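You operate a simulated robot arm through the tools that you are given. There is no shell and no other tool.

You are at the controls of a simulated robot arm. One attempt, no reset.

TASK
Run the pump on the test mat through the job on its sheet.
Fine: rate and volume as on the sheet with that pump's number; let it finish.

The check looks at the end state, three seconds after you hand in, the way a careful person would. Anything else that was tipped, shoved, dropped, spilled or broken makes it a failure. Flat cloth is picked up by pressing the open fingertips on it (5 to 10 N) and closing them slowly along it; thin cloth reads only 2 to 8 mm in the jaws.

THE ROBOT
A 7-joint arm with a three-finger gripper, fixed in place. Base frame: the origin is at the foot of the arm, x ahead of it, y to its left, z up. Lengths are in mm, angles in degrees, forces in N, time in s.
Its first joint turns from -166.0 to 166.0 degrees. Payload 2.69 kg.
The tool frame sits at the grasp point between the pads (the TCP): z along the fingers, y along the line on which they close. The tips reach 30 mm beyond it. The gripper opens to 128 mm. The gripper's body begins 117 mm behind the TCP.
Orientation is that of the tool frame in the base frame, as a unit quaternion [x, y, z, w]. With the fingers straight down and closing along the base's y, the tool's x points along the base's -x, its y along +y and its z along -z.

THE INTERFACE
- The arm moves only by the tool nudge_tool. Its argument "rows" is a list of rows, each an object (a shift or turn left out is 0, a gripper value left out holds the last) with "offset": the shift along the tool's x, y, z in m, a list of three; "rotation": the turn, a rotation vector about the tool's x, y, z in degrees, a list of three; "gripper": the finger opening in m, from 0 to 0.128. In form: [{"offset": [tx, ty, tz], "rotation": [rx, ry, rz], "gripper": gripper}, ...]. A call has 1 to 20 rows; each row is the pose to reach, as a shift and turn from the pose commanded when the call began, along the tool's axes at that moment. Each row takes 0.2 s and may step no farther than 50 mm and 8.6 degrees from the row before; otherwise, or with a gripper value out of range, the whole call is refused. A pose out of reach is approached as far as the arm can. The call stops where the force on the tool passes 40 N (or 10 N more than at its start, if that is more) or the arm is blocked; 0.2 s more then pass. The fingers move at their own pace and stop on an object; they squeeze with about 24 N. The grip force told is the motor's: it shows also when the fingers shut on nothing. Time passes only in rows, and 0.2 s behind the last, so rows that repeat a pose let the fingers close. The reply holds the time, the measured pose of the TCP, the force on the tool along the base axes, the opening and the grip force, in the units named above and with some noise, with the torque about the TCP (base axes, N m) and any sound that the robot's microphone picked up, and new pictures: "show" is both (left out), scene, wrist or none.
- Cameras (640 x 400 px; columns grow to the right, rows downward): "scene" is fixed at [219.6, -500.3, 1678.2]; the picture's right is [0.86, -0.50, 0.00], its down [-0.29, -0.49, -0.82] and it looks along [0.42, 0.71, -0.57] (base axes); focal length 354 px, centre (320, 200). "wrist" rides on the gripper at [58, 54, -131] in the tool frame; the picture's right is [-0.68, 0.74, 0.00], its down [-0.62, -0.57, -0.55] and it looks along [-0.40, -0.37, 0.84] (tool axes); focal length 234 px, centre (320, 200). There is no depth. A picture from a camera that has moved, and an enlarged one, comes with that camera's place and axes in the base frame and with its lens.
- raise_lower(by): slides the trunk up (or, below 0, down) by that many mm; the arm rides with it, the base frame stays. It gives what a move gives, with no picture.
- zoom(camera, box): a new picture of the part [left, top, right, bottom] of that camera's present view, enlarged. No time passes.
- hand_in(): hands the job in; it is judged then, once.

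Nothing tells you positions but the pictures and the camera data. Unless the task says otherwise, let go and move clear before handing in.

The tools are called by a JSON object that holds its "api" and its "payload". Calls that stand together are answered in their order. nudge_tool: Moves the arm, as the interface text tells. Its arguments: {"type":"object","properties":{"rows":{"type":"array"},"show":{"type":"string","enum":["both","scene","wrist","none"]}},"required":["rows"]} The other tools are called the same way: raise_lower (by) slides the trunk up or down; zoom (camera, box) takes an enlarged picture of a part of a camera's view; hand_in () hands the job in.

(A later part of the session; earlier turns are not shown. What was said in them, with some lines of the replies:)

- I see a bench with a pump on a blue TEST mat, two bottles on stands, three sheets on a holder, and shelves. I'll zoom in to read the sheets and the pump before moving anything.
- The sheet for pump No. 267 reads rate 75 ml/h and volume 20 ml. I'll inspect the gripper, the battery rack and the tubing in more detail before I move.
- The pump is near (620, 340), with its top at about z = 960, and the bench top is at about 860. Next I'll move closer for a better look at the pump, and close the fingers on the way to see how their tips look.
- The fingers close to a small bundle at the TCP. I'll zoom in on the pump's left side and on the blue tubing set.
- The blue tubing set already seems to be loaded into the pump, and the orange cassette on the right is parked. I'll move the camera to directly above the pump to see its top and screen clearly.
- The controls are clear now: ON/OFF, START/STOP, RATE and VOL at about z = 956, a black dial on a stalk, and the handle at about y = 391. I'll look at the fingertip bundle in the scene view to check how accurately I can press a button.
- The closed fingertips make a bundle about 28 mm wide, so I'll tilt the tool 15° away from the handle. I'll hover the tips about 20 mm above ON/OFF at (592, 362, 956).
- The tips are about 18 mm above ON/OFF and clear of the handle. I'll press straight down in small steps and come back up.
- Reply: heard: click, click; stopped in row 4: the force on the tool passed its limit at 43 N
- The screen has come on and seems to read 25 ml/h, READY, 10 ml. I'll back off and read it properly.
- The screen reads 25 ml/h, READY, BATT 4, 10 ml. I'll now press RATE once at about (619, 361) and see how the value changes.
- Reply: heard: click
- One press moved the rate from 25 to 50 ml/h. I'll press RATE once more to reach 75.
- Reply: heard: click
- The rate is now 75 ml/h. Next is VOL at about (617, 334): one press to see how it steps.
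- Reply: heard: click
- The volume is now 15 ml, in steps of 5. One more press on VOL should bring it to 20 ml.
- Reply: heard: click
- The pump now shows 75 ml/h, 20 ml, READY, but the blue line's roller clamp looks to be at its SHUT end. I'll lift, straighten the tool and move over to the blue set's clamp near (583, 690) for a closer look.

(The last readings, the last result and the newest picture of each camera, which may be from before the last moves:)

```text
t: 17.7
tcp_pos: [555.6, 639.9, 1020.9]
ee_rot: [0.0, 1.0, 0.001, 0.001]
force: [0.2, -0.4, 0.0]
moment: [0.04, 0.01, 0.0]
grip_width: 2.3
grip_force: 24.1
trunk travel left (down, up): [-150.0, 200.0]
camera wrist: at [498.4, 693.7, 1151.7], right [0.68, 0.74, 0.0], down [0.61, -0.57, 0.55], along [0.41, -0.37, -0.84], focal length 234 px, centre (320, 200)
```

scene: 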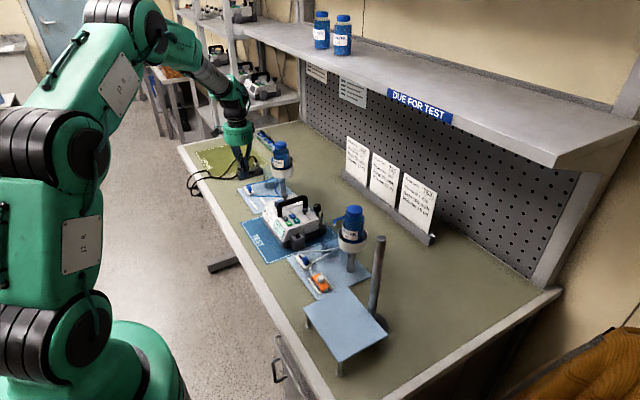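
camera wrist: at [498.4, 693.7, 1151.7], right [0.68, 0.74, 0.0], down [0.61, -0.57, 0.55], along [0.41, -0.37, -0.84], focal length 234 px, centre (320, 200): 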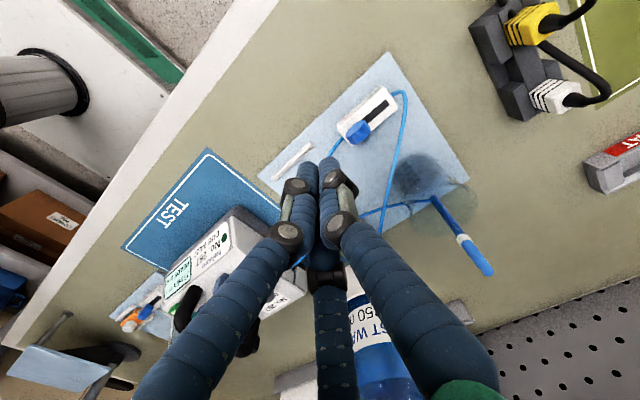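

{"api": "zoom", "payload": {"camera": "wrist", "box": [290, 60, 440, 160]}}

{"api": "zoom", "payload": {"camera": "scene", "box": [230, 170, 290, 215]}}

{"api": "zoom", "payload": {"camera": "wrist", "box": [450, 0, 640, 200]}}

{"api": "zoom", "payload": {"camera": "scene", "box": [260, 195, 320, 240]}}

```text
4.00 times, centred on (365, 110) of wrist
camera zoom: at [498.4, 693.7, 1151.7], right [0.68, 0.74, 0.0], down [0.61, -0.57, 0.55], along [0.41, -0.37, -0.84], focal length 937 px, centre (140, 560)
```

zoom: 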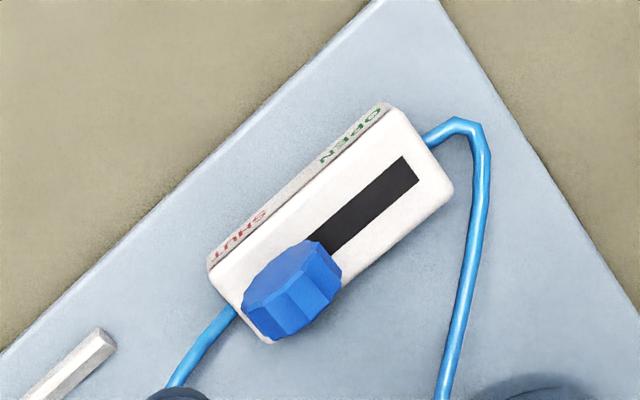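

```text
8.89 times, centred on (260, 192) of scene
camera zoom: at [219.6, -500.3, 1678.2], right [0.86, -0.5, 0.0], down [-0.29, -0.49, -0.82], along [0.42, 0.71, -0.57], focal length 3150 px, centre (853, 267)
```

zoom: 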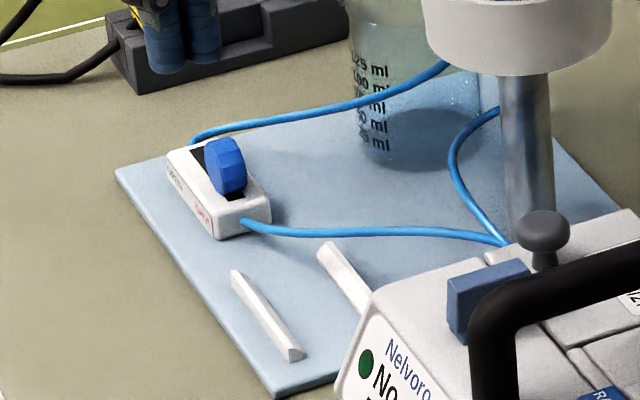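

```text
2.00 times, centred on (545, 100) of wrist
camera zoom: at [498.4, 693.7, 1151.7], right [0.68, 0.74, 0.0], down [0.61, -0.57, 0.55], along [0.41, -0.37, -0.84], focal length 468 px, centre (-130, 400)
```

zoom: 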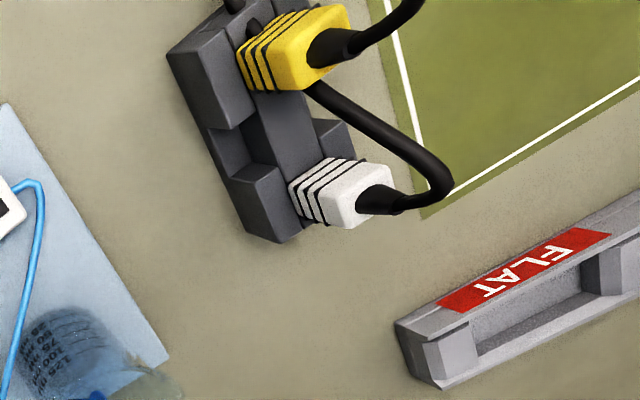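

```text
8.89 times, centred on (290, 218) of scene
camera zoom: at [219.6, -500.3, 1678.2], right [0.86, -0.5, 0.0], down [-0.29, -0.49, -0.82], along [0.42, 0.71, -0.57], focal length 3150 px, centre (587, 44)
```

zoom: 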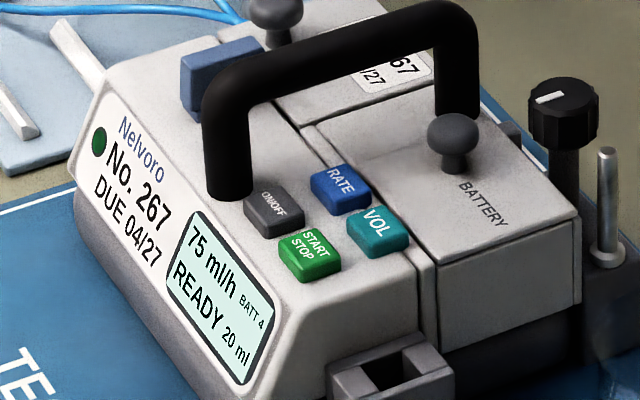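

The blue clamp is at the SHUT end and must slide toward +y to OPEN; its body spans about y = 657–718 at x ≈ 579, with the top at z ≈ 895. I'll bring the closed tips down on the −y side of the wheel, leaning slightly away from the bottle.

{"api": "nudge_tool", "payload": {"rows": [{"offset": [-0.01, -0.005, 0.02], "rotation": [0, -5, 0]}, {"offset": [-0.0192, -0.007, 0.045], "rotation": [0, -10, 0]}, {"offset": [-0.0192, -0.007, 0.07], "rotation": [0, -10, 0]}, {"offset": [-0.0192, -0.007, 0.088], "rotation": [0, -10, 0]}, {"offset": [-0.0192, -0.007, 0.088], "rotation": [0, -10, 0]}], "show": "both"}}

{"api": "zoom", "payload": {"camera": "wrist", "box": [260, 60, 440, 210]}}

{"api": "zoom", "payload": {"camera": "scene", "box": [225, 150, 295, 210]}}

```text
t: 18.9
tcp_pos: [574.1, 634.9, 934.8]
ee_rot: [0.0, 0.996, 0.001, 0.089]
force: [-0.2, -0.1, 0.3]
moment: [-0.03, -0.01, -0.01]
grip_width: 2.1
grip_force: 23.9
trunk travel left (down, up): [-150.0, 200.0]
camera wrist: at [496.3, 687.9, 1053.2], right [0.67, 0.74, 0.12], down [0.51, -0.57, 0.65], along [0.55, -0.37, -0.75], focal length 234 px, centre (320, 200)
```

scene: 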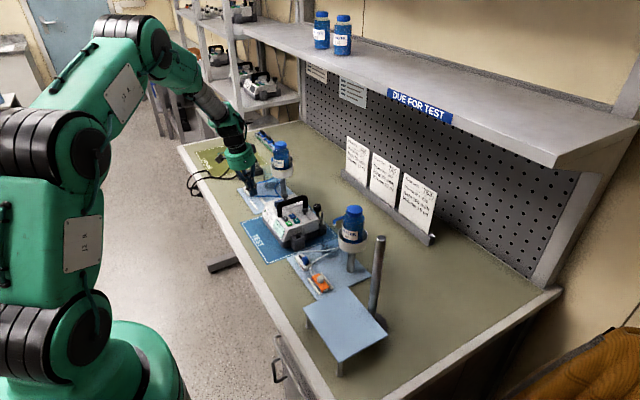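
wrist: 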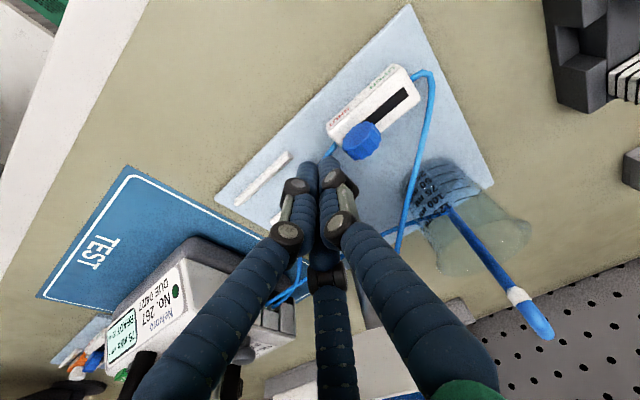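

```text
2.67 times, centred on (350, 135) of wrist
camera zoom: at [496.3, 687.9, 1053.2], right [0.67, 0.74, 0.12], down [0.51, -0.57, 0.65], along [0.55, -0.37, -0.75], focal length 624 px, centre (240, 373)
```

zoom: 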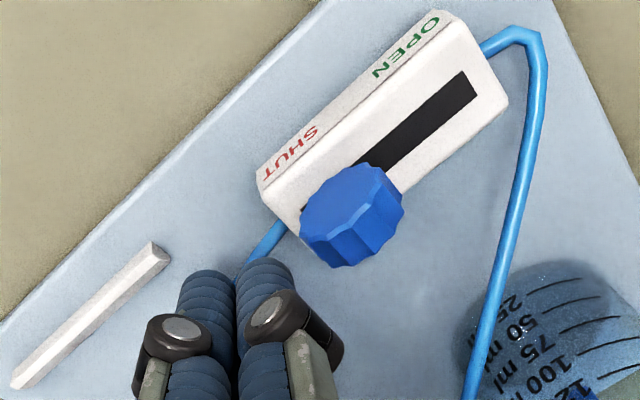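

```text
6.67 times, centred on (260, 180) of scene
camera zoom: at [219.6, -500.3, 1678.2], right [0.86, -0.5, 0.0], down [-0.29, -0.49, -0.82], along [0.42, 0.71, -0.57], focal length 2363 px, centre (720, 333)
```

zoom: 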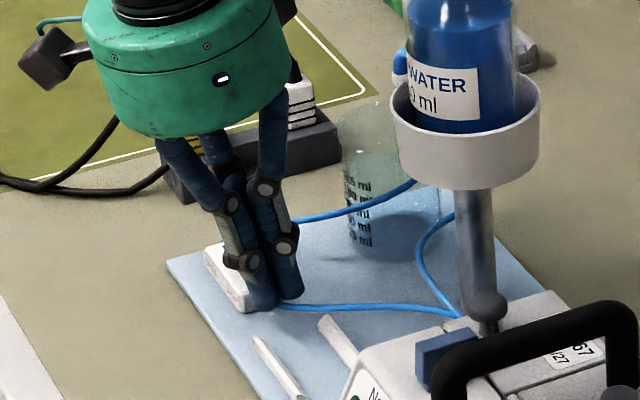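

The tips are just beside the wheel at about its mid-height. I'll push slowly toward +y (OPEN) and watch the force.

{"api": "nudge_tool", "payload": {"rows": [{"offset": [0.0003, 0.004, 0.002]}, {"offset": [0.0003, 0.008, 0.002]}, {"offset": [0.0003, 0.012, 0.002]}, {"offset": [0.0003, 0.016, 0.002]}, {"offset": [0.0003, 0.02, 0.002]}, {"offset": [0.0003, 0.024, 0.002]}, {"offset": [0.0003, 0.028, 0.002]}], "show": "both"}}

{"api": "zoom", "payload": {"camera": "wrist", "box": [260, 60, 440, 210]}}

{"api": "zoom", "payload": {"camera": "scene", "box": [225, 150, 295, 210]}}

```text
t: 20.5
tcp_pos: [575.9, 662.1, 933.2]
ee_rot: [0.0, 0.996, 0.002, 0.089]
force: [-0.3, 0.2, -1.1]
moment: [-0.02, -0.03, 0.0]
grip_width: 2.3
grip_force: 23.9
trunk travel left (down, up): [-150.0, 200.0]
camera wrist: at [496.7, 716.0, 1050.6], right [0.67, 0.74, 0.12], down [0.51, -0.57, 0.65], along [0.55, -0.37, -0.75], focal length 234 px, centre (320, 200)
```

scene: 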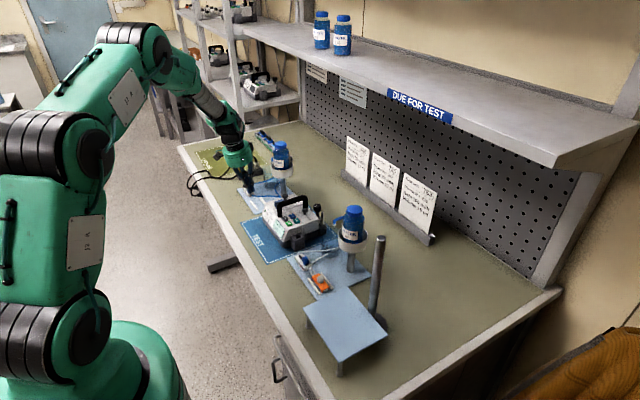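
wrist: 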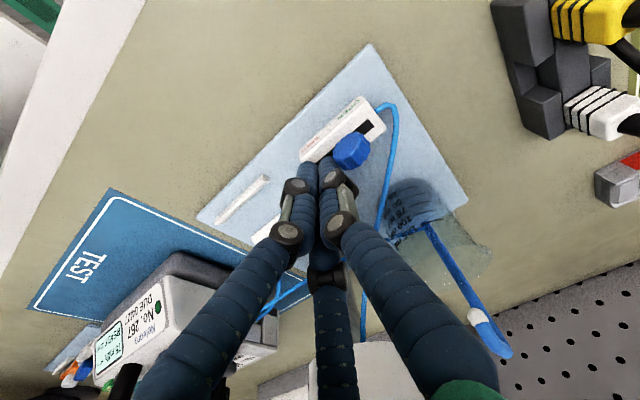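

```text
2.67 times, centred on (350, 135) of wrist
camera zoom: at [496.7, 716.0, 1050.6], right [0.67, 0.74, 0.12], down [0.51, -0.57, 0.65], along [0.55, -0.37, -0.75], focal length 624 px, centre (240, 373)
```

zoom: 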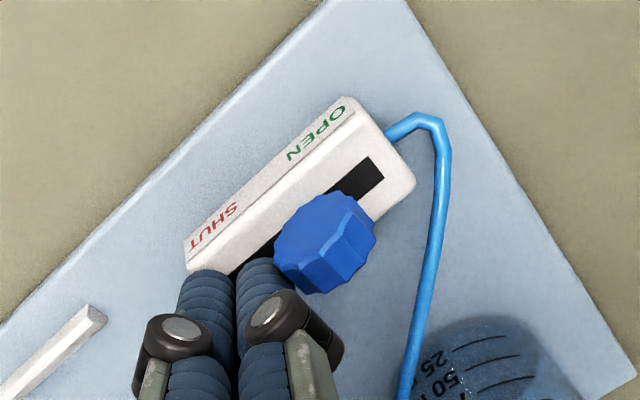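

```text
6.67 times, centred on (260, 180) of scene
camera zoom: at [219.6, -500.3, 1678.2], right [0.86, -0.5, 0.0], down [-0.29, -0.49, -0.82], along [0.42, 0.71, -0.57], focal length 2363 px, centre (720, 333)
```

zoom: 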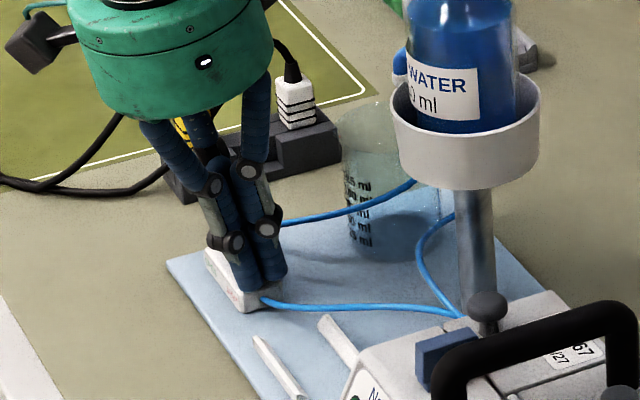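

The wheel is sliding and the clamp body is staying put. I'll keep pushing until it reaches the OPEN end.

{"api": "nudge_tool", "payload": {"rows": [{"offset": [0, 0.003, 0]}, {"offset": [0, 0.006, 0]}, {"offset": [0, 0.009, 0]}, {"offset": [0, 0.012, 0]}, {"offset": [0, 0.014, 0]}, {"offset": [0, 0.016, 0]}, {"offset": [0, 0.018, 0]}, {"offset": [0, 0.02, 0]}], "show": "wrist"}}

{"api": "zoom", "payload": {"camera": "wrist", "box": [260, 60, 440, 210]}}

```text
t: 22.3
tcp_pos: [575.7, 679.2, 932.7]
ee_rot: [-0.001, 0.996, 0.0, 0.088]
force: [1.8, -22.0, -0.1]
moment: [-0.37, -0.05, -0.1]
grip_width: 2.0
grip_force: 24.0
trunk travel left (down, up): [-150.0, 200.0]
camera wrist: at [496.8, 733.2, 1050.5], right [0.67, 0.74, 0.12], down [0.51, -0.57, 0.65], along [0.54, -0.37, -0.75], focal length 234 px, centre (320, 200)
```

wrist: 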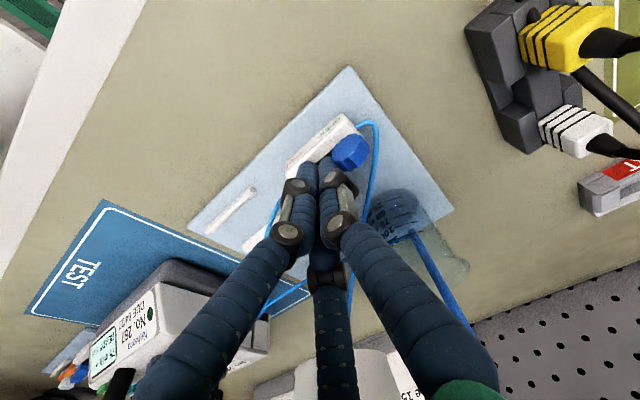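

```text
2.67 times, centred on (350, 135) of wrist
camera zoom: at [496.8, 733.2, 1050.5], right [0.67, 0.74, 0.12], down [0.51, -0.57, 0.65], along [0.54, -0.37, -0.75], focal length 624 px, centre (240, 373)
```

zoom: 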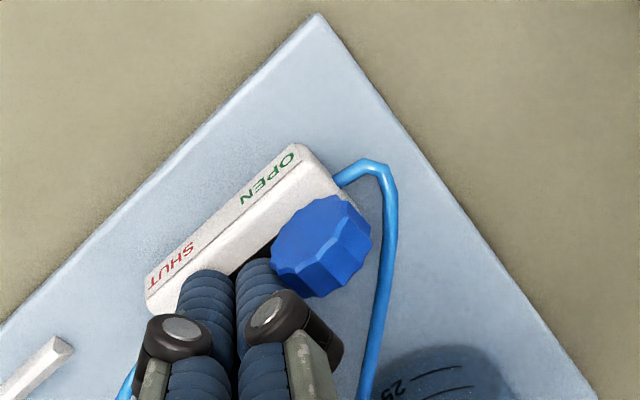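

The force rose to 22 N at the end stop, so the clamp is open. I'll back off, lift clear and check it.

{"api": "nudge_tool", "payload": {"rows": [{"offset": [0, -0.002, 0]}, {"offset": [0, -0.012, 0]}, {"offset": [-0.0035, -0.02, -0.02]}, {"offset": [-0.0087, -0.03, -0.05], "rotation": [0, 5, 0]}, {"offset": [-0.0139, -0.045, -0.08], "rotation": [0, 10, 0]}, {"offset": [-0.0174, -0.055, -0.12], "rotation": [0, 10, 0]}, {"offset": [-0.0174, -0.055, -0.12], "rotation": [0, 10, 0]}], "show": "both"}}

{"api": "zoom", "payload": {"camera": "wrist", "box": [260, 60, 440, 210]}}

{"api": "zoom", "payload": {"camera": "scene", "box": [225, 150, 295, 210]}}

{"api": "zoom", "payload": {"camera": "scene", "box": [265, 200, 310, 235]}}

```text
t: 23.9
tcp_pos: [570.5, 625.9, 1051.8]
ee_rot: [-0.002, 1.0, 0.002, 0.001]
force: [-0.4, -1.1, 1.2]
moment: [0.01, -0.04, 0.0]
grip_width: 2.4
grip_force: 23.1
trunk travel left (down, up): [-150.0, 200.0]
camera wrist: at [512.9, 678.7, 1183.2], right [0.68, 0.74, 0.0], down [0.61, -0.57, 0.55], along [0.41, -0.37, -0.84], focal length 234 px, centre (320, 200)
```

scene: 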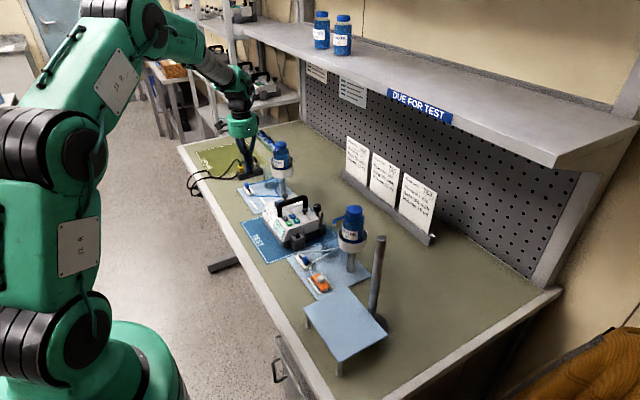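
wrist: 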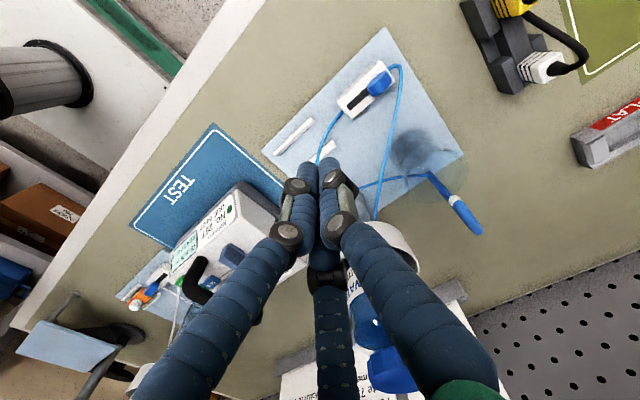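

```text
2.67 times, centred on (350, 135) of wrist
camera zoom: at [512.9, 678.7, 1183.2], right [0.68, 0.74, 0.0], down [0.61, -0.57, 0.55], along [0.41, -0.37, -0.84], focal length 624 px, centre (240, 373)
```

zoom: 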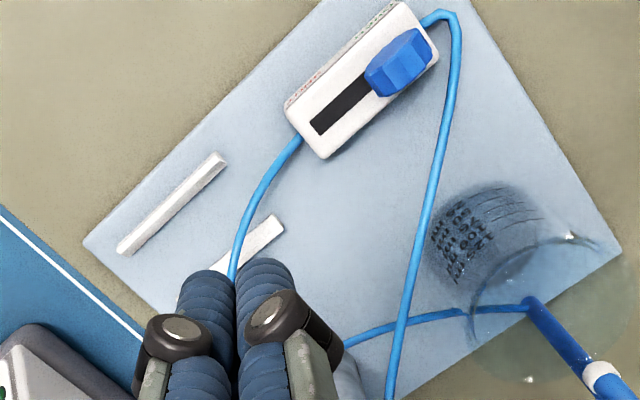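

```text
6.67 times, centred on (260, 180) of scene
camera zoom: at [219.6, -500.3, 1678.2], right [0.86, -0.5, 0.0], down [-0.29, -0.49, -0.82], along [0.42, 0.71, -0.57], focal length 2363 px, centre (720, 333)
```

zoom: 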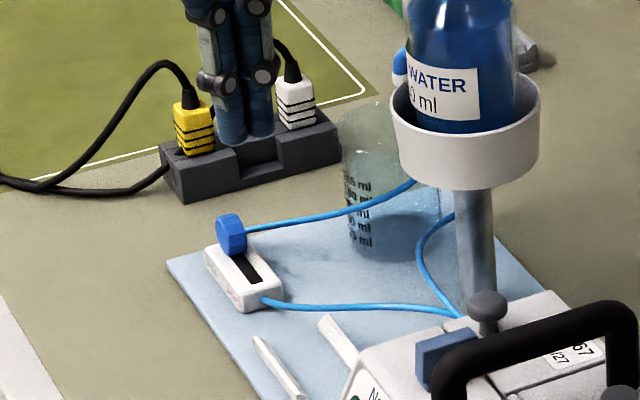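

```text
11.43 times, centred on (288, 218) of scene
camera zoom: at [219.6, -500.3, 1678.2], right [0.86, -0.5, 0.0], down [-0.29, -0.49, -0.82], along [0.42, 0.71, -0.57], focal length 4050 px, centre (691, 0)
```

zoom: 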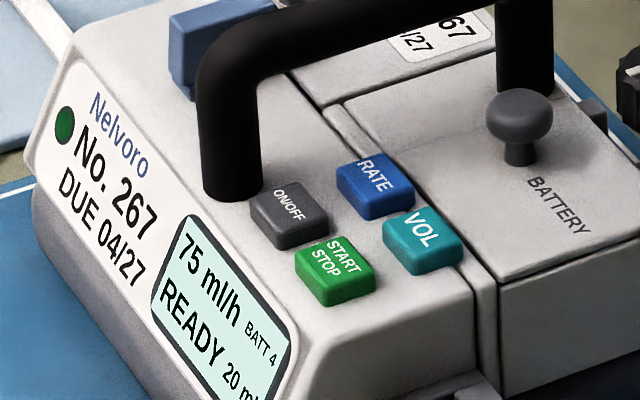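

The clamp is open and the pump still reads READY at 75 ml/h and 20 ml. I'll go back over the pump and line up on START/STOP at (588, 336).

{"api": "nudge_tool", "payload": {"rows": [{"offset": [0, 0, -0.035]}, {"offset": [0, -0.02, -0.07]}, {"offset": [0, -0.065, -0.07]}, {"offset": [0, -0.11, -0.07]}, {"offset": [0, -0.155, -0.07]}, {"offset": [-0.005, -0.2, -0.07]}, {"offset": [-0.01, -0.245, -0.07]}, {"offset": [-0.0195, -0.29, -0.07]}, {"offset": [-0.0195, -0.317, -0.06], "rotation": [-7.5, 0, 0]}, {"offset": [-0.0195, -0.317, -0.03], "rotation": [-15, 0, 0]}, {"offset": [-0.0195, -0.317, 0.0], "rotation": [-15, 0, 0]}, {"offset": [-0.0195, -0.317, 0.03], "rotation": [-15, 0, 0]}, {"offset": [-0.0195, -0.317, 0.03], "rotation": [-15, 0, 0]}], "show": "both"}}

{"api": "zoom", "payload": {"camera": "wrist", "box": [240, 60, 420, 200]}}

```text
t: 26.7
tcp_pos: [592.4, 310.7, 1022.9]
ee_rot: [0.001, 0.991, 0.132, 0.002]
force: [0.1, 0.4, 0.3]
moment: [-0.01, -0.01, 0.02]
grip_width: 2.1
grip_force: 24.3
trunk travel left (down, up): [-150.0, 200.0]
camera wrist: at [534.7, 328.6, 1163.3], right [0.68, 0.71, 0.19], down [0.61, -0.69, 0.38], along [0.41, -0.14, -0.9], focal length 234 px, centre (320, 200)
```

scene: 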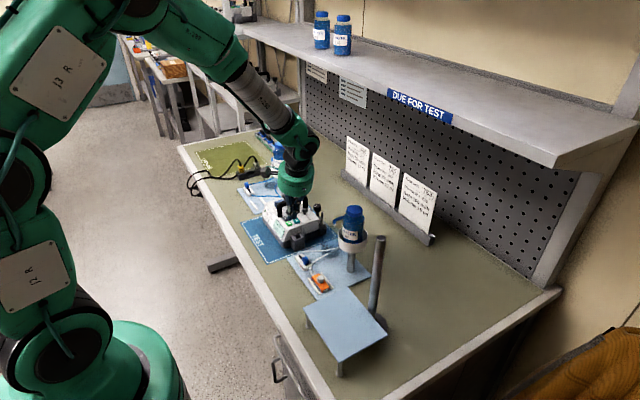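
wrist: 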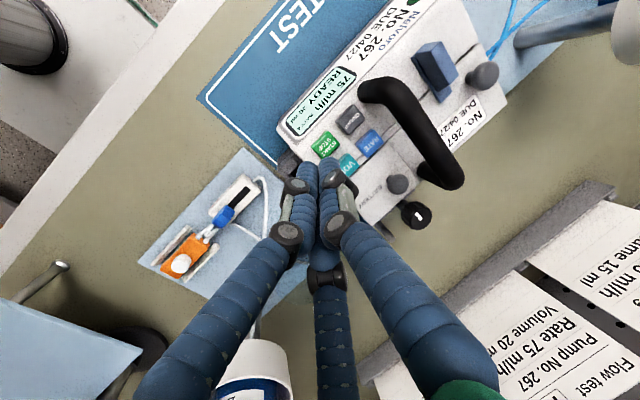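

```text
2.86 times, centred on (330, 130) of wrist
camera zoom: at [534.7, 328.6, 1163.3], right [0.68, 0.71, 0.19], down [0.61, -0.69, 0.38], along [0.41, -0.14, -0.9], focal length 669 px, centre (291, 400)
```

zoom: 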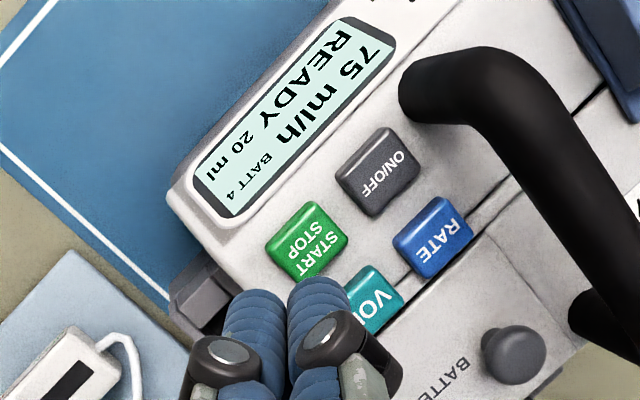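

Everything is lined up, so I'll press START/STOP once.

{"api": "nudge_tool", "payload": {"rows": [{"offset": [0.003, 0.0085, 0.026]}, {"offset": [0.003, 0.008, 0.0315]}, {"offset": [0.003, 0.0073, 0.0345]}, {"offset": [0.003, 0.0066, 0.0375]}, {"offset": [0.003, 0.0062, 0.039]}, {"offset": [0.003, 0.0073, 0.0345]}, {"offset": [0.003, 0.0075, 0.02]}, {"offset": [0.003, -0.003, -0.01]}], "show": "wrist"}}

{"api": "zoom", "payload": {"camera": "scene", "box": [255, 190, 335, 250]}}

```text
t: 28.5
tcp_pos: [588.9, 305.1, 1031.9]
ee_rot: [-0.001, 0.991, 0.131, 0.002]
force: [0.1, 1.3, 0.2]
moment: [-0.02, 0.01, 0.01]
grip_width: 2.2
grip_force: 24.3
trunk travel left (down, up): [-150.0, 200.0]
heard: click
camera wrist: at [530.8, 323.0, 1171.7], right [0.68, 0.71, 0.19], down [0.62, -0.69, 0.38], along [0.41, -0.14, -0.9], focal length 234 px, centre (320, 200)
```

wrist: 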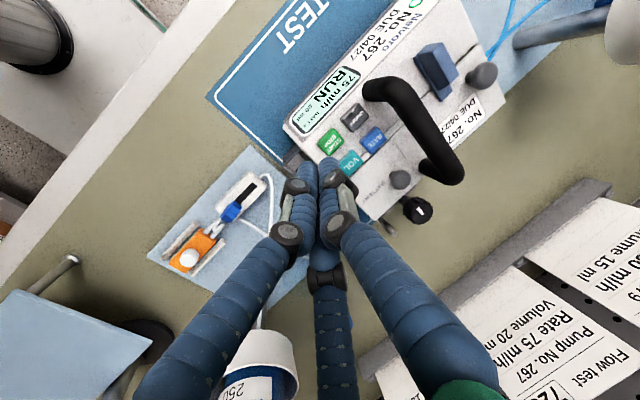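

```text
6.67 times, centred on (295, 220) of scene
camera zoom: at [219.6, -500.3, 1678.2], right [0.86, -0.5, 0.0], down [-0.29, -0.49, -0.82], along [0.42, 0.71, -0.57], focal length 2363 px, centre (487, 67)
```

zoom: 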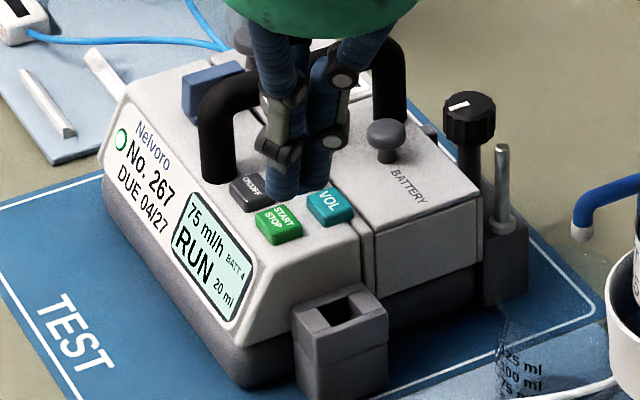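

The pump shows RUN and its lamp is lit. I'll lift clear and let it run, watching the display.

{"api": "nudge_tool", "payload": {"rows": [{"offset": [0.0, 0.0, -0.04]}, {"offset": [0.0, 0.0, -0.08]}, {"offset": [0.0, 0.0, -0.08]}, {"offset": [0.0, 0.0, -0.08]}, {"offset": [0.0, 0.0, -0.08]}, {"offset": [0.0, 0.0, -0.08]}, {"offset": [0.0, 0.0, -0.08]}, {"offset": [0.0, 0.0, -0.08]}, {"offset": [0.0, 0.0, -0.08]}, {"offset": [0.0, 0.0, -0.08]}], "show": "wrist"}}

{"api": "zoom", "payload": {"camera": "scene", "box": [255, 190, 335, 250]}}

{"api": "zoom", "payload": {"camera": "scene", "box": [225, 150, 295, 210]}}

```text
t: 30.7
tcp_pos: [586.8, 284.7, 1108.9]
ee_rot: [0.0, 0.991, 0.131, 0.002]
force: [0.7, -0.6, -0.3]
moment: [0.02, 0.0, 0.02]
grip_width: 2.5
grip_force: 24.1
trunk travel left (down, up): [-150.0, 200.0]
camera wrist: at [530.3, 301.5, 1248.8], right [0.68, 0.71, 0.19], down [0.61, -0.69, 0.38], along [0.41, -0.14, -0.9], focal length 234 px, centre (320, 200)
```

wrist: 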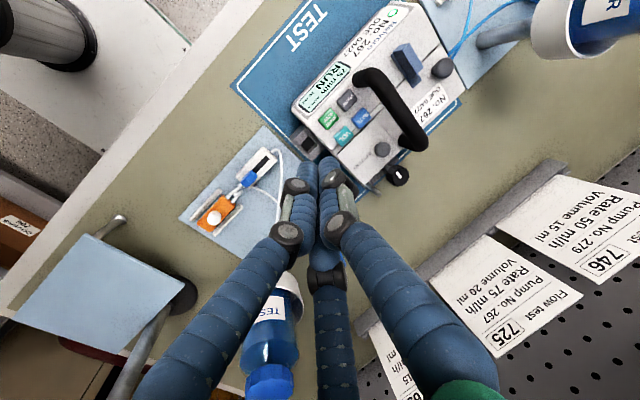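

```text
6.67 times, centred on (295, 220) of scene
camera zoom: at [219.6, -500.3, 1678.2], right [0.86, -0.5, 0.0], down [-0.29, -0.49, -0.82], along [0.42, 0.71, -0.57], focal length 2363 px, centre (487, 67)
```

zoom: 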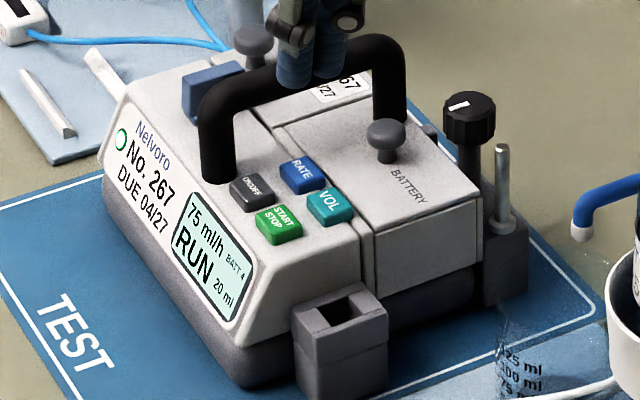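

```text
6.67 times, centred on (260, 180) of scene
camera zoom: at [219.6, -500.3, 1678.2], right [0.86, -0.5, 0.0], down [-0.29, -0.49, -0.82], along [0.42, 0.71, -0.57], focal length 2363 px, centre (720, 333)
```

zoom: 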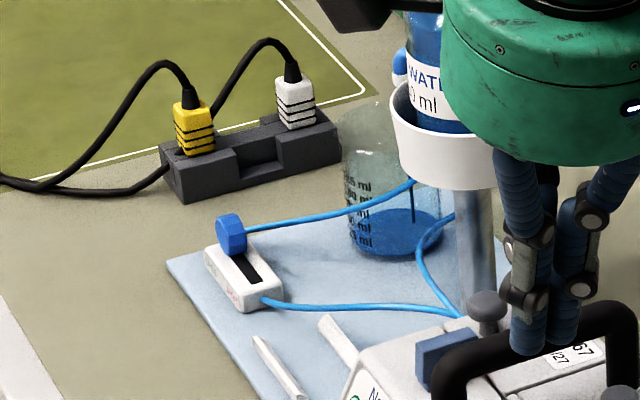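

Water is dripping into the beaker on the blue set. I'll keep waiting and checking.

{"api": "nudge_tool", "payload": {"rows": [{"offset": [0, 0, 0]}, {"offset": [0, 0, 0]}, {"offset": [0, 0, 0]}, {"offset": [0, 0, 0]}, {"offset": [0, 0, 0]}, {"offset": [0, 0, 0]}, {"offset": [0, 0, 0]}, {"offset": [0, 0, 0]}, {"offset": [0, 0, 0]}, {"offset": [0, 0, 0]}], "show": "none"}}

{"api": "zoom", "payload": {"camera": "scene", "box": [255, 190, 335, 250]}}

{"api": "zoom", "payload": {"camera": "scene", "box": [225, 150, 295, 210]}}

```text
t: 32.9
tcp_pos: [588.1, 282.8, 1108.8]
ee_rot: [0.0, 0.991, 0.131, 0.002]
force: [-0.1, -0.2, 0.7]
moment: [0.02, -0.01, 0.0]
grip_width: 2.4
grip_force: 24.0
trunk travel left (down, up): [-150.0, 200.0]
```

```text
6.67 times, centred on (295, 220) of scene
camera zoom: at [219.6, -500.3, 1678.2], right [0.86, -0.5, 0.0], down [-0.29, -0.49, -0.82], along [0.42, 0.71, -0.57], focal length 2363 px, centre (487, 67)
```

zoom: 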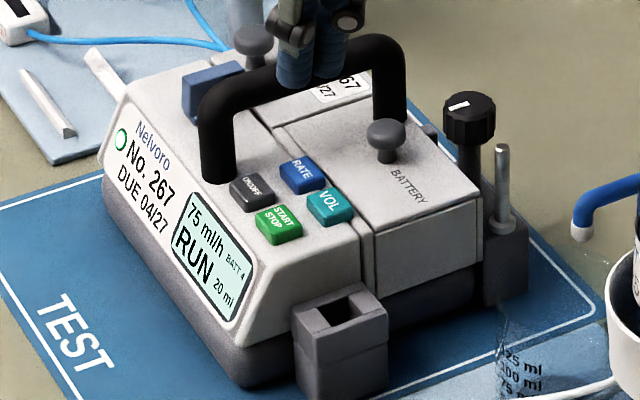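

```text
6.67 times, centred on (260, 180) of scene
camera zoom: at [219.6, -500.3, 1678.2], right [0.86, -0.5, 0.0], down [-0.29, -0.49, -0.82], along [0.42, 0.71, -0.57], focal length 2363 px, centre (720, 333)
```

zoom: 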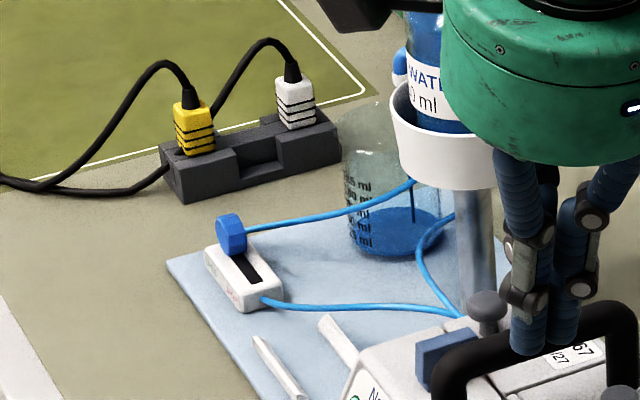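

It's still running, so I'll keep waiting.

{"api": "nudge_tool", "payload": {"rows": [{"offset": [0, 0, 0]}, {"offset": [0, 0, 0]}, {"offset": [0, 0, 0]}, {"offset": [0, 0, 0]}, {"offset": [0, 0, 0]}, {"offset": [0, 0, 0]}, {"offset": [0, 0, 0]}, {"offset": [0, 0, 0]}, {"offset": [0, 0, 0]}, {"offset": [0, 0, 0]}, {"offset": [0, 0, 0]}, {"offset": [0, 0, 0]}, {"offset": [0, 0, 0]}, {"offset": [0, 0, 0]}, {"offset": [0, 0, 0]}, {"offset": [0, 0, 0]}, {"offset": [0, 0, 0]}, {"offset": [0, 0, 0]}, {"offset": [0, 0, 0]}, {"offset": [0, 0, 0]}], "show": "none"}}

{"api": "zoom", "payload": {"camera": "scene", "box": [225, 150, 335, 250]}}

```text
t: 37.1
tcp_pos: [587.3, 283.4, 1108.8]
ee_rot: [0.0, 0.991, 0.131, 0.001]
force: [-0.6, -0.2, -0.1]
moment: [-0.02, 0.01, 0.01]
grip_width: 2.0
grip_force: 24.2
trunk travel left (down, up): [-150.0, 200.0]
```

```text
4.00 times, centred on (280, 200) of scene
camera zoom: at [219.6, -500.3, 1678.2], right [0.86, -0.5, 0.0], down [-0.29, -0.49, -0.82], along [0.42, 0.71, -0.57], focal length 1418 px, centre (480, 200)
```

zoom: 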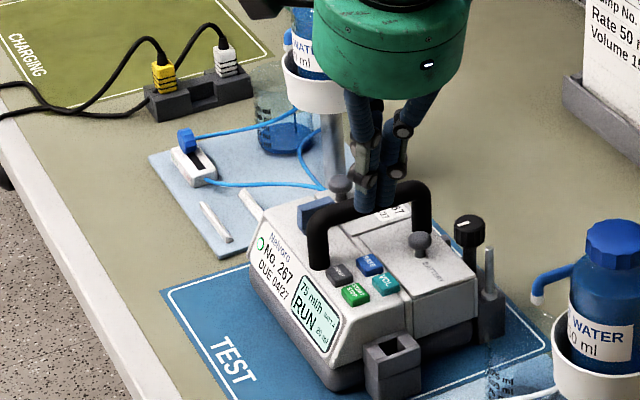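

The pump is still in RUN with no alarm. I'll wait another stretch.

{"api": "nudge_tool", "payload": {"rows": [{"offset": [0, 0, 0]}, {"offset": [0, 0, 0]}, {"offset": [0, 0, 0]}, {"offset": [0, 0, 0]}, {"offset": [0, 0, 0]}, {"offset": [0, 0, 0]}, {"offset": [0, 0, 0]}, {"offset": [0, 0, 0]}, {"offset": [0, 0, 0]}, {"offset": [0, 0, 0]}, {"offset": [0, 0, 0]}, {"offset": [0, 0, 0]}, {"offset": [0, 0, 0]}, {"offset": [0, 0, 0]}, {"offset": [0, 0, 0]}, {"offset": [0, 0, 0]}, {"offset": [0, 0, 0]}, {"offset": [0, 0, 0]}, {"offset": [0, 0, 0]}, {"offset": [0, 0, 0]}], "show": "none"}}

{"api": "nudge_tool", "payload": {"rows": [{"offset": [0, 0, 0]}, {"offset": [0, 0, 0]}, {"offset": [0, 0, 0]}, {"offset": [0, 0, 0]}, {"offset": [0, 0, 0]}, {"offset": [0, 0, 0]}, {"offset": [0, 0, 0]}, {"offset": [0, 0, 0]}, {"offset": [0, 0, 0]}, {"offset": [0, 0, 0]}, {"offset": [0, 0, 0]}, {"offset": [0, 0, 0]}, {"offset": [0, 0, 0]}, {"offset": [0, 0, 0]}, {"offset": [0, 0, 0]}, {"offset": [0, 0, 0]}, {"offset": [0, 0, 0]}, {"offset": [0, 0, 0]}, {"offset": [0, 0, 0]}, {"offset": [0, 0, 0]}], "show": "none"}}

{"api": "zoom", "payload": {"camera": "scene", "box": [255, 190, 335, 250]}}

{"api": "zoom", "payload": {"camera": "scene", "box": [255, 160, 305, 195]}}

```text
t: 41.3
tcp_pos: [587.8, 283.2, 1109.1]
ee_rot: [0.0, 0.991, 0.131, 0.002]
force: [-1.1, 0.2, -0.4]
moment: [0.01, -0.01, -0.01]
grip_width: 2.1
grip_force: 24.0
trunk travel left (down, up): [-150.0, 200.0]
```

```text
t: 45.5
tcp_pos: [586.8, 283.6, 1108.4]
ee_rot: [0.0, 0.991, 0.131, 0.002]
force: [0.1, -0.2, 1.2]
moment: [-0.04, -0.01, -0.04]
grip_width: 2.1
grip_force: 23.8
trunk travel left (down, up): [-150.0, 200.0]
```

```text
6.67 times, centred on (295, 220) of scene
camera zoom: at [219.6, -500.3, 1678.2], right [0.86, -0.5, 0.0], down [-0.29, -0.49, -0.82], along [0.42, 0.71, -0.57], focal length 2363 px, centre (487, 67)
```

zoom: 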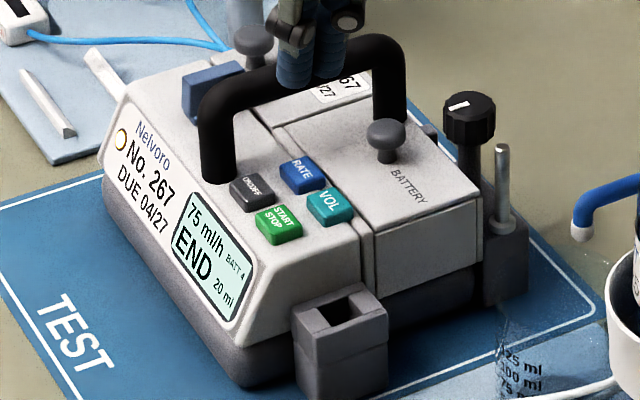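

```text
11.43 times, centred on (280, 178) of scene
camera zoom: at [219.6, -500.3, 1678.2], right [0.86, -0.5, 0.0], down [-0.29, -0.49, -0.82], along [0.42, 0.71, -0.57], focal length 4050 px, centre (777, 457)
```

zoom: 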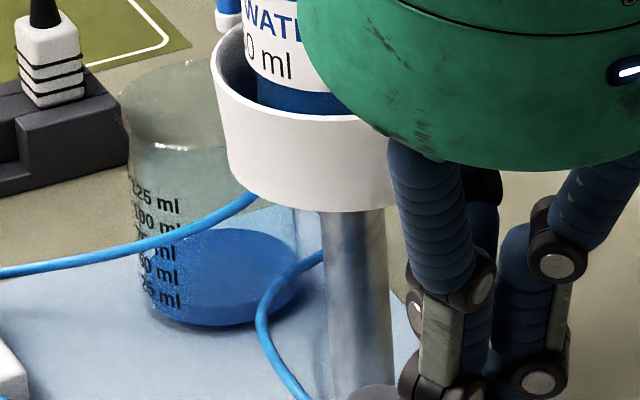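

The screen reads END at 75 ml/h and 20 ml, and the flow has stopped with about 20 ml in the beaker. I'll withdraw the arm well clear and check the whole scene once more.

{"api": "nudge_tool", "payload": {"rows": [{"offset": [0.0, 0.0078, -0.029]}, {"offset": [0.02, 0.0155, -0.058], "rotation": [5, 0, 0]}, {"offset": [0.055, 0.0207, -0.077], "rotation": [10, 0, 0]}, {"offset": [0.09, 0.0207, -0.077], "rotation": [15, 0, 0]}, {"offset": [0.12, 0.0207, -0.077], "rotation": [15, 0, 0]}, {"offset": [0.12, 0.0207, -0.077], "rotation": [15, 0, 0]}], "show": "both"}}

{"api": "zoom", "payload": {"camera": "scene", "box": [225, 150, 335, 250]}}

{"api": "zoom", "payload": {"camera": "scene", "box": [280, 195, 400, 300]}}

```text
t: 46.9
tcp_pos: [467.2, 281.9, 1189.2]
ee_rot: [0.0, 1.0, 0.001, 0.002]
force: [-0.5, -0.1, -0.6]
moment: [0.0, -0.07, -0.02]
grip_width: 2.6
grip_force: 24.6
trunk travel left (down, up): [-150.0, 200.0]
camera wrist: at [410.1, 336.7, 1318.9], right [0.68, 0.74, 0.0], down [0.61, -0.57, 0.55], along [0.41, -0.37, -0.84], focal length 234 px, centre (320, 200)
```

scene: 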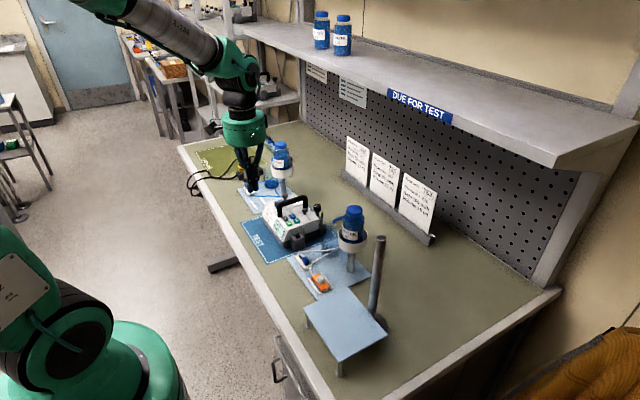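
wrist: 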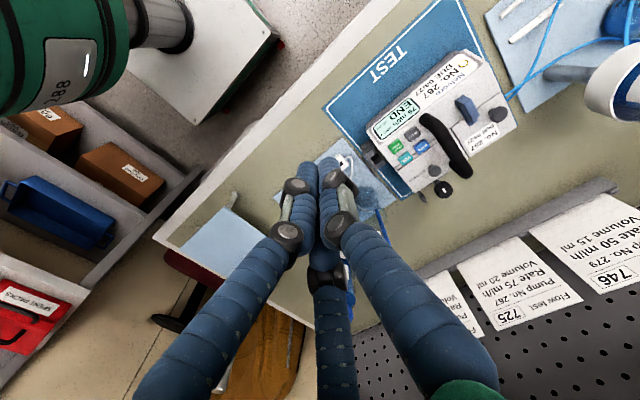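

```text
4.00 times, centred on (280, 200) of scene
camera zoom: at [219.6, -500.3, 1678.2], right [0.86, -0.5, 0.0], down [-0.29, -0.49, -0.82], along [0.42, 0.71, -0.57], focal length 1418 px, centre (480, 200)
```

zoom: 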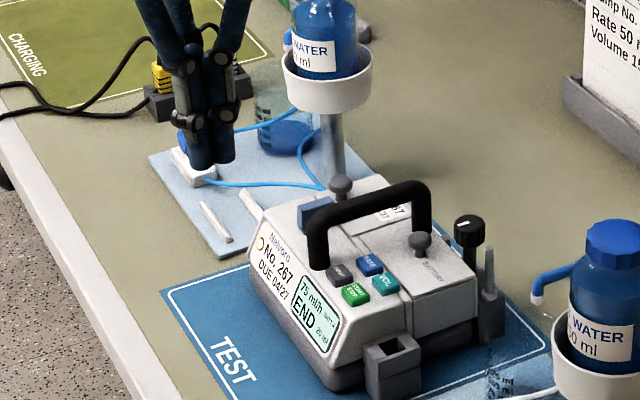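

```text
3.81 times, centred on (340, 248) of scene
camera zoom: at [219.6, -500.3, 1678.2], right [0.86, -0.5, 0.0], down [-0.29, -0.49, -0.82], along [0.42, 0.71, -0.57], focal length 1350 px, centre (244, 19)
```

zoom: 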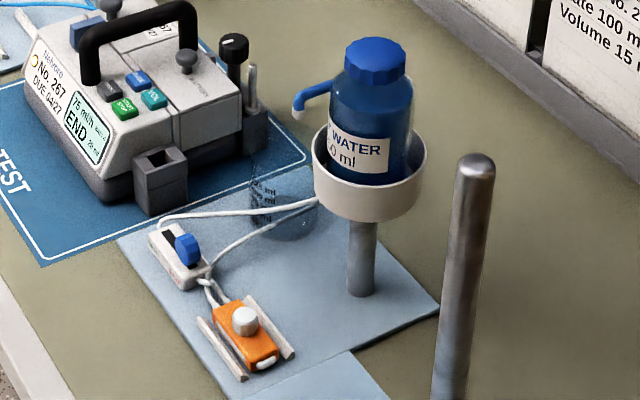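

The pump shows END at 75 ml/h and 20 ml, nothing else on the bench has been disturbed, and the arm is clear and holding nothing. I'm handing in.

{"api": "hand_in", "payload": {}}

```text
The job is handed in.
```

Pump No. 267 on the test mat ran its sheet's job to the end: the screen reads END at 75 ml/h and 20 ml. The job is handed in, and I've had no result back from the check.

- **Settings:** the pump came on at 25 ml/h and 10 ml. I set it to the 75 ml/h and 20 ml on its sheet (flow test 725).
- **Clamp:** the roller clamp on the blue line was shut, so I slid it open before starting. I left it open.
- **Run:** it ran without an alarm. The flow stopped by itself, and the beaker looks to hold about 20 ml.
- **Bench:** nothing else looked moved, tipped or spilled in the last pictures. The arm is clear and holding nothing.
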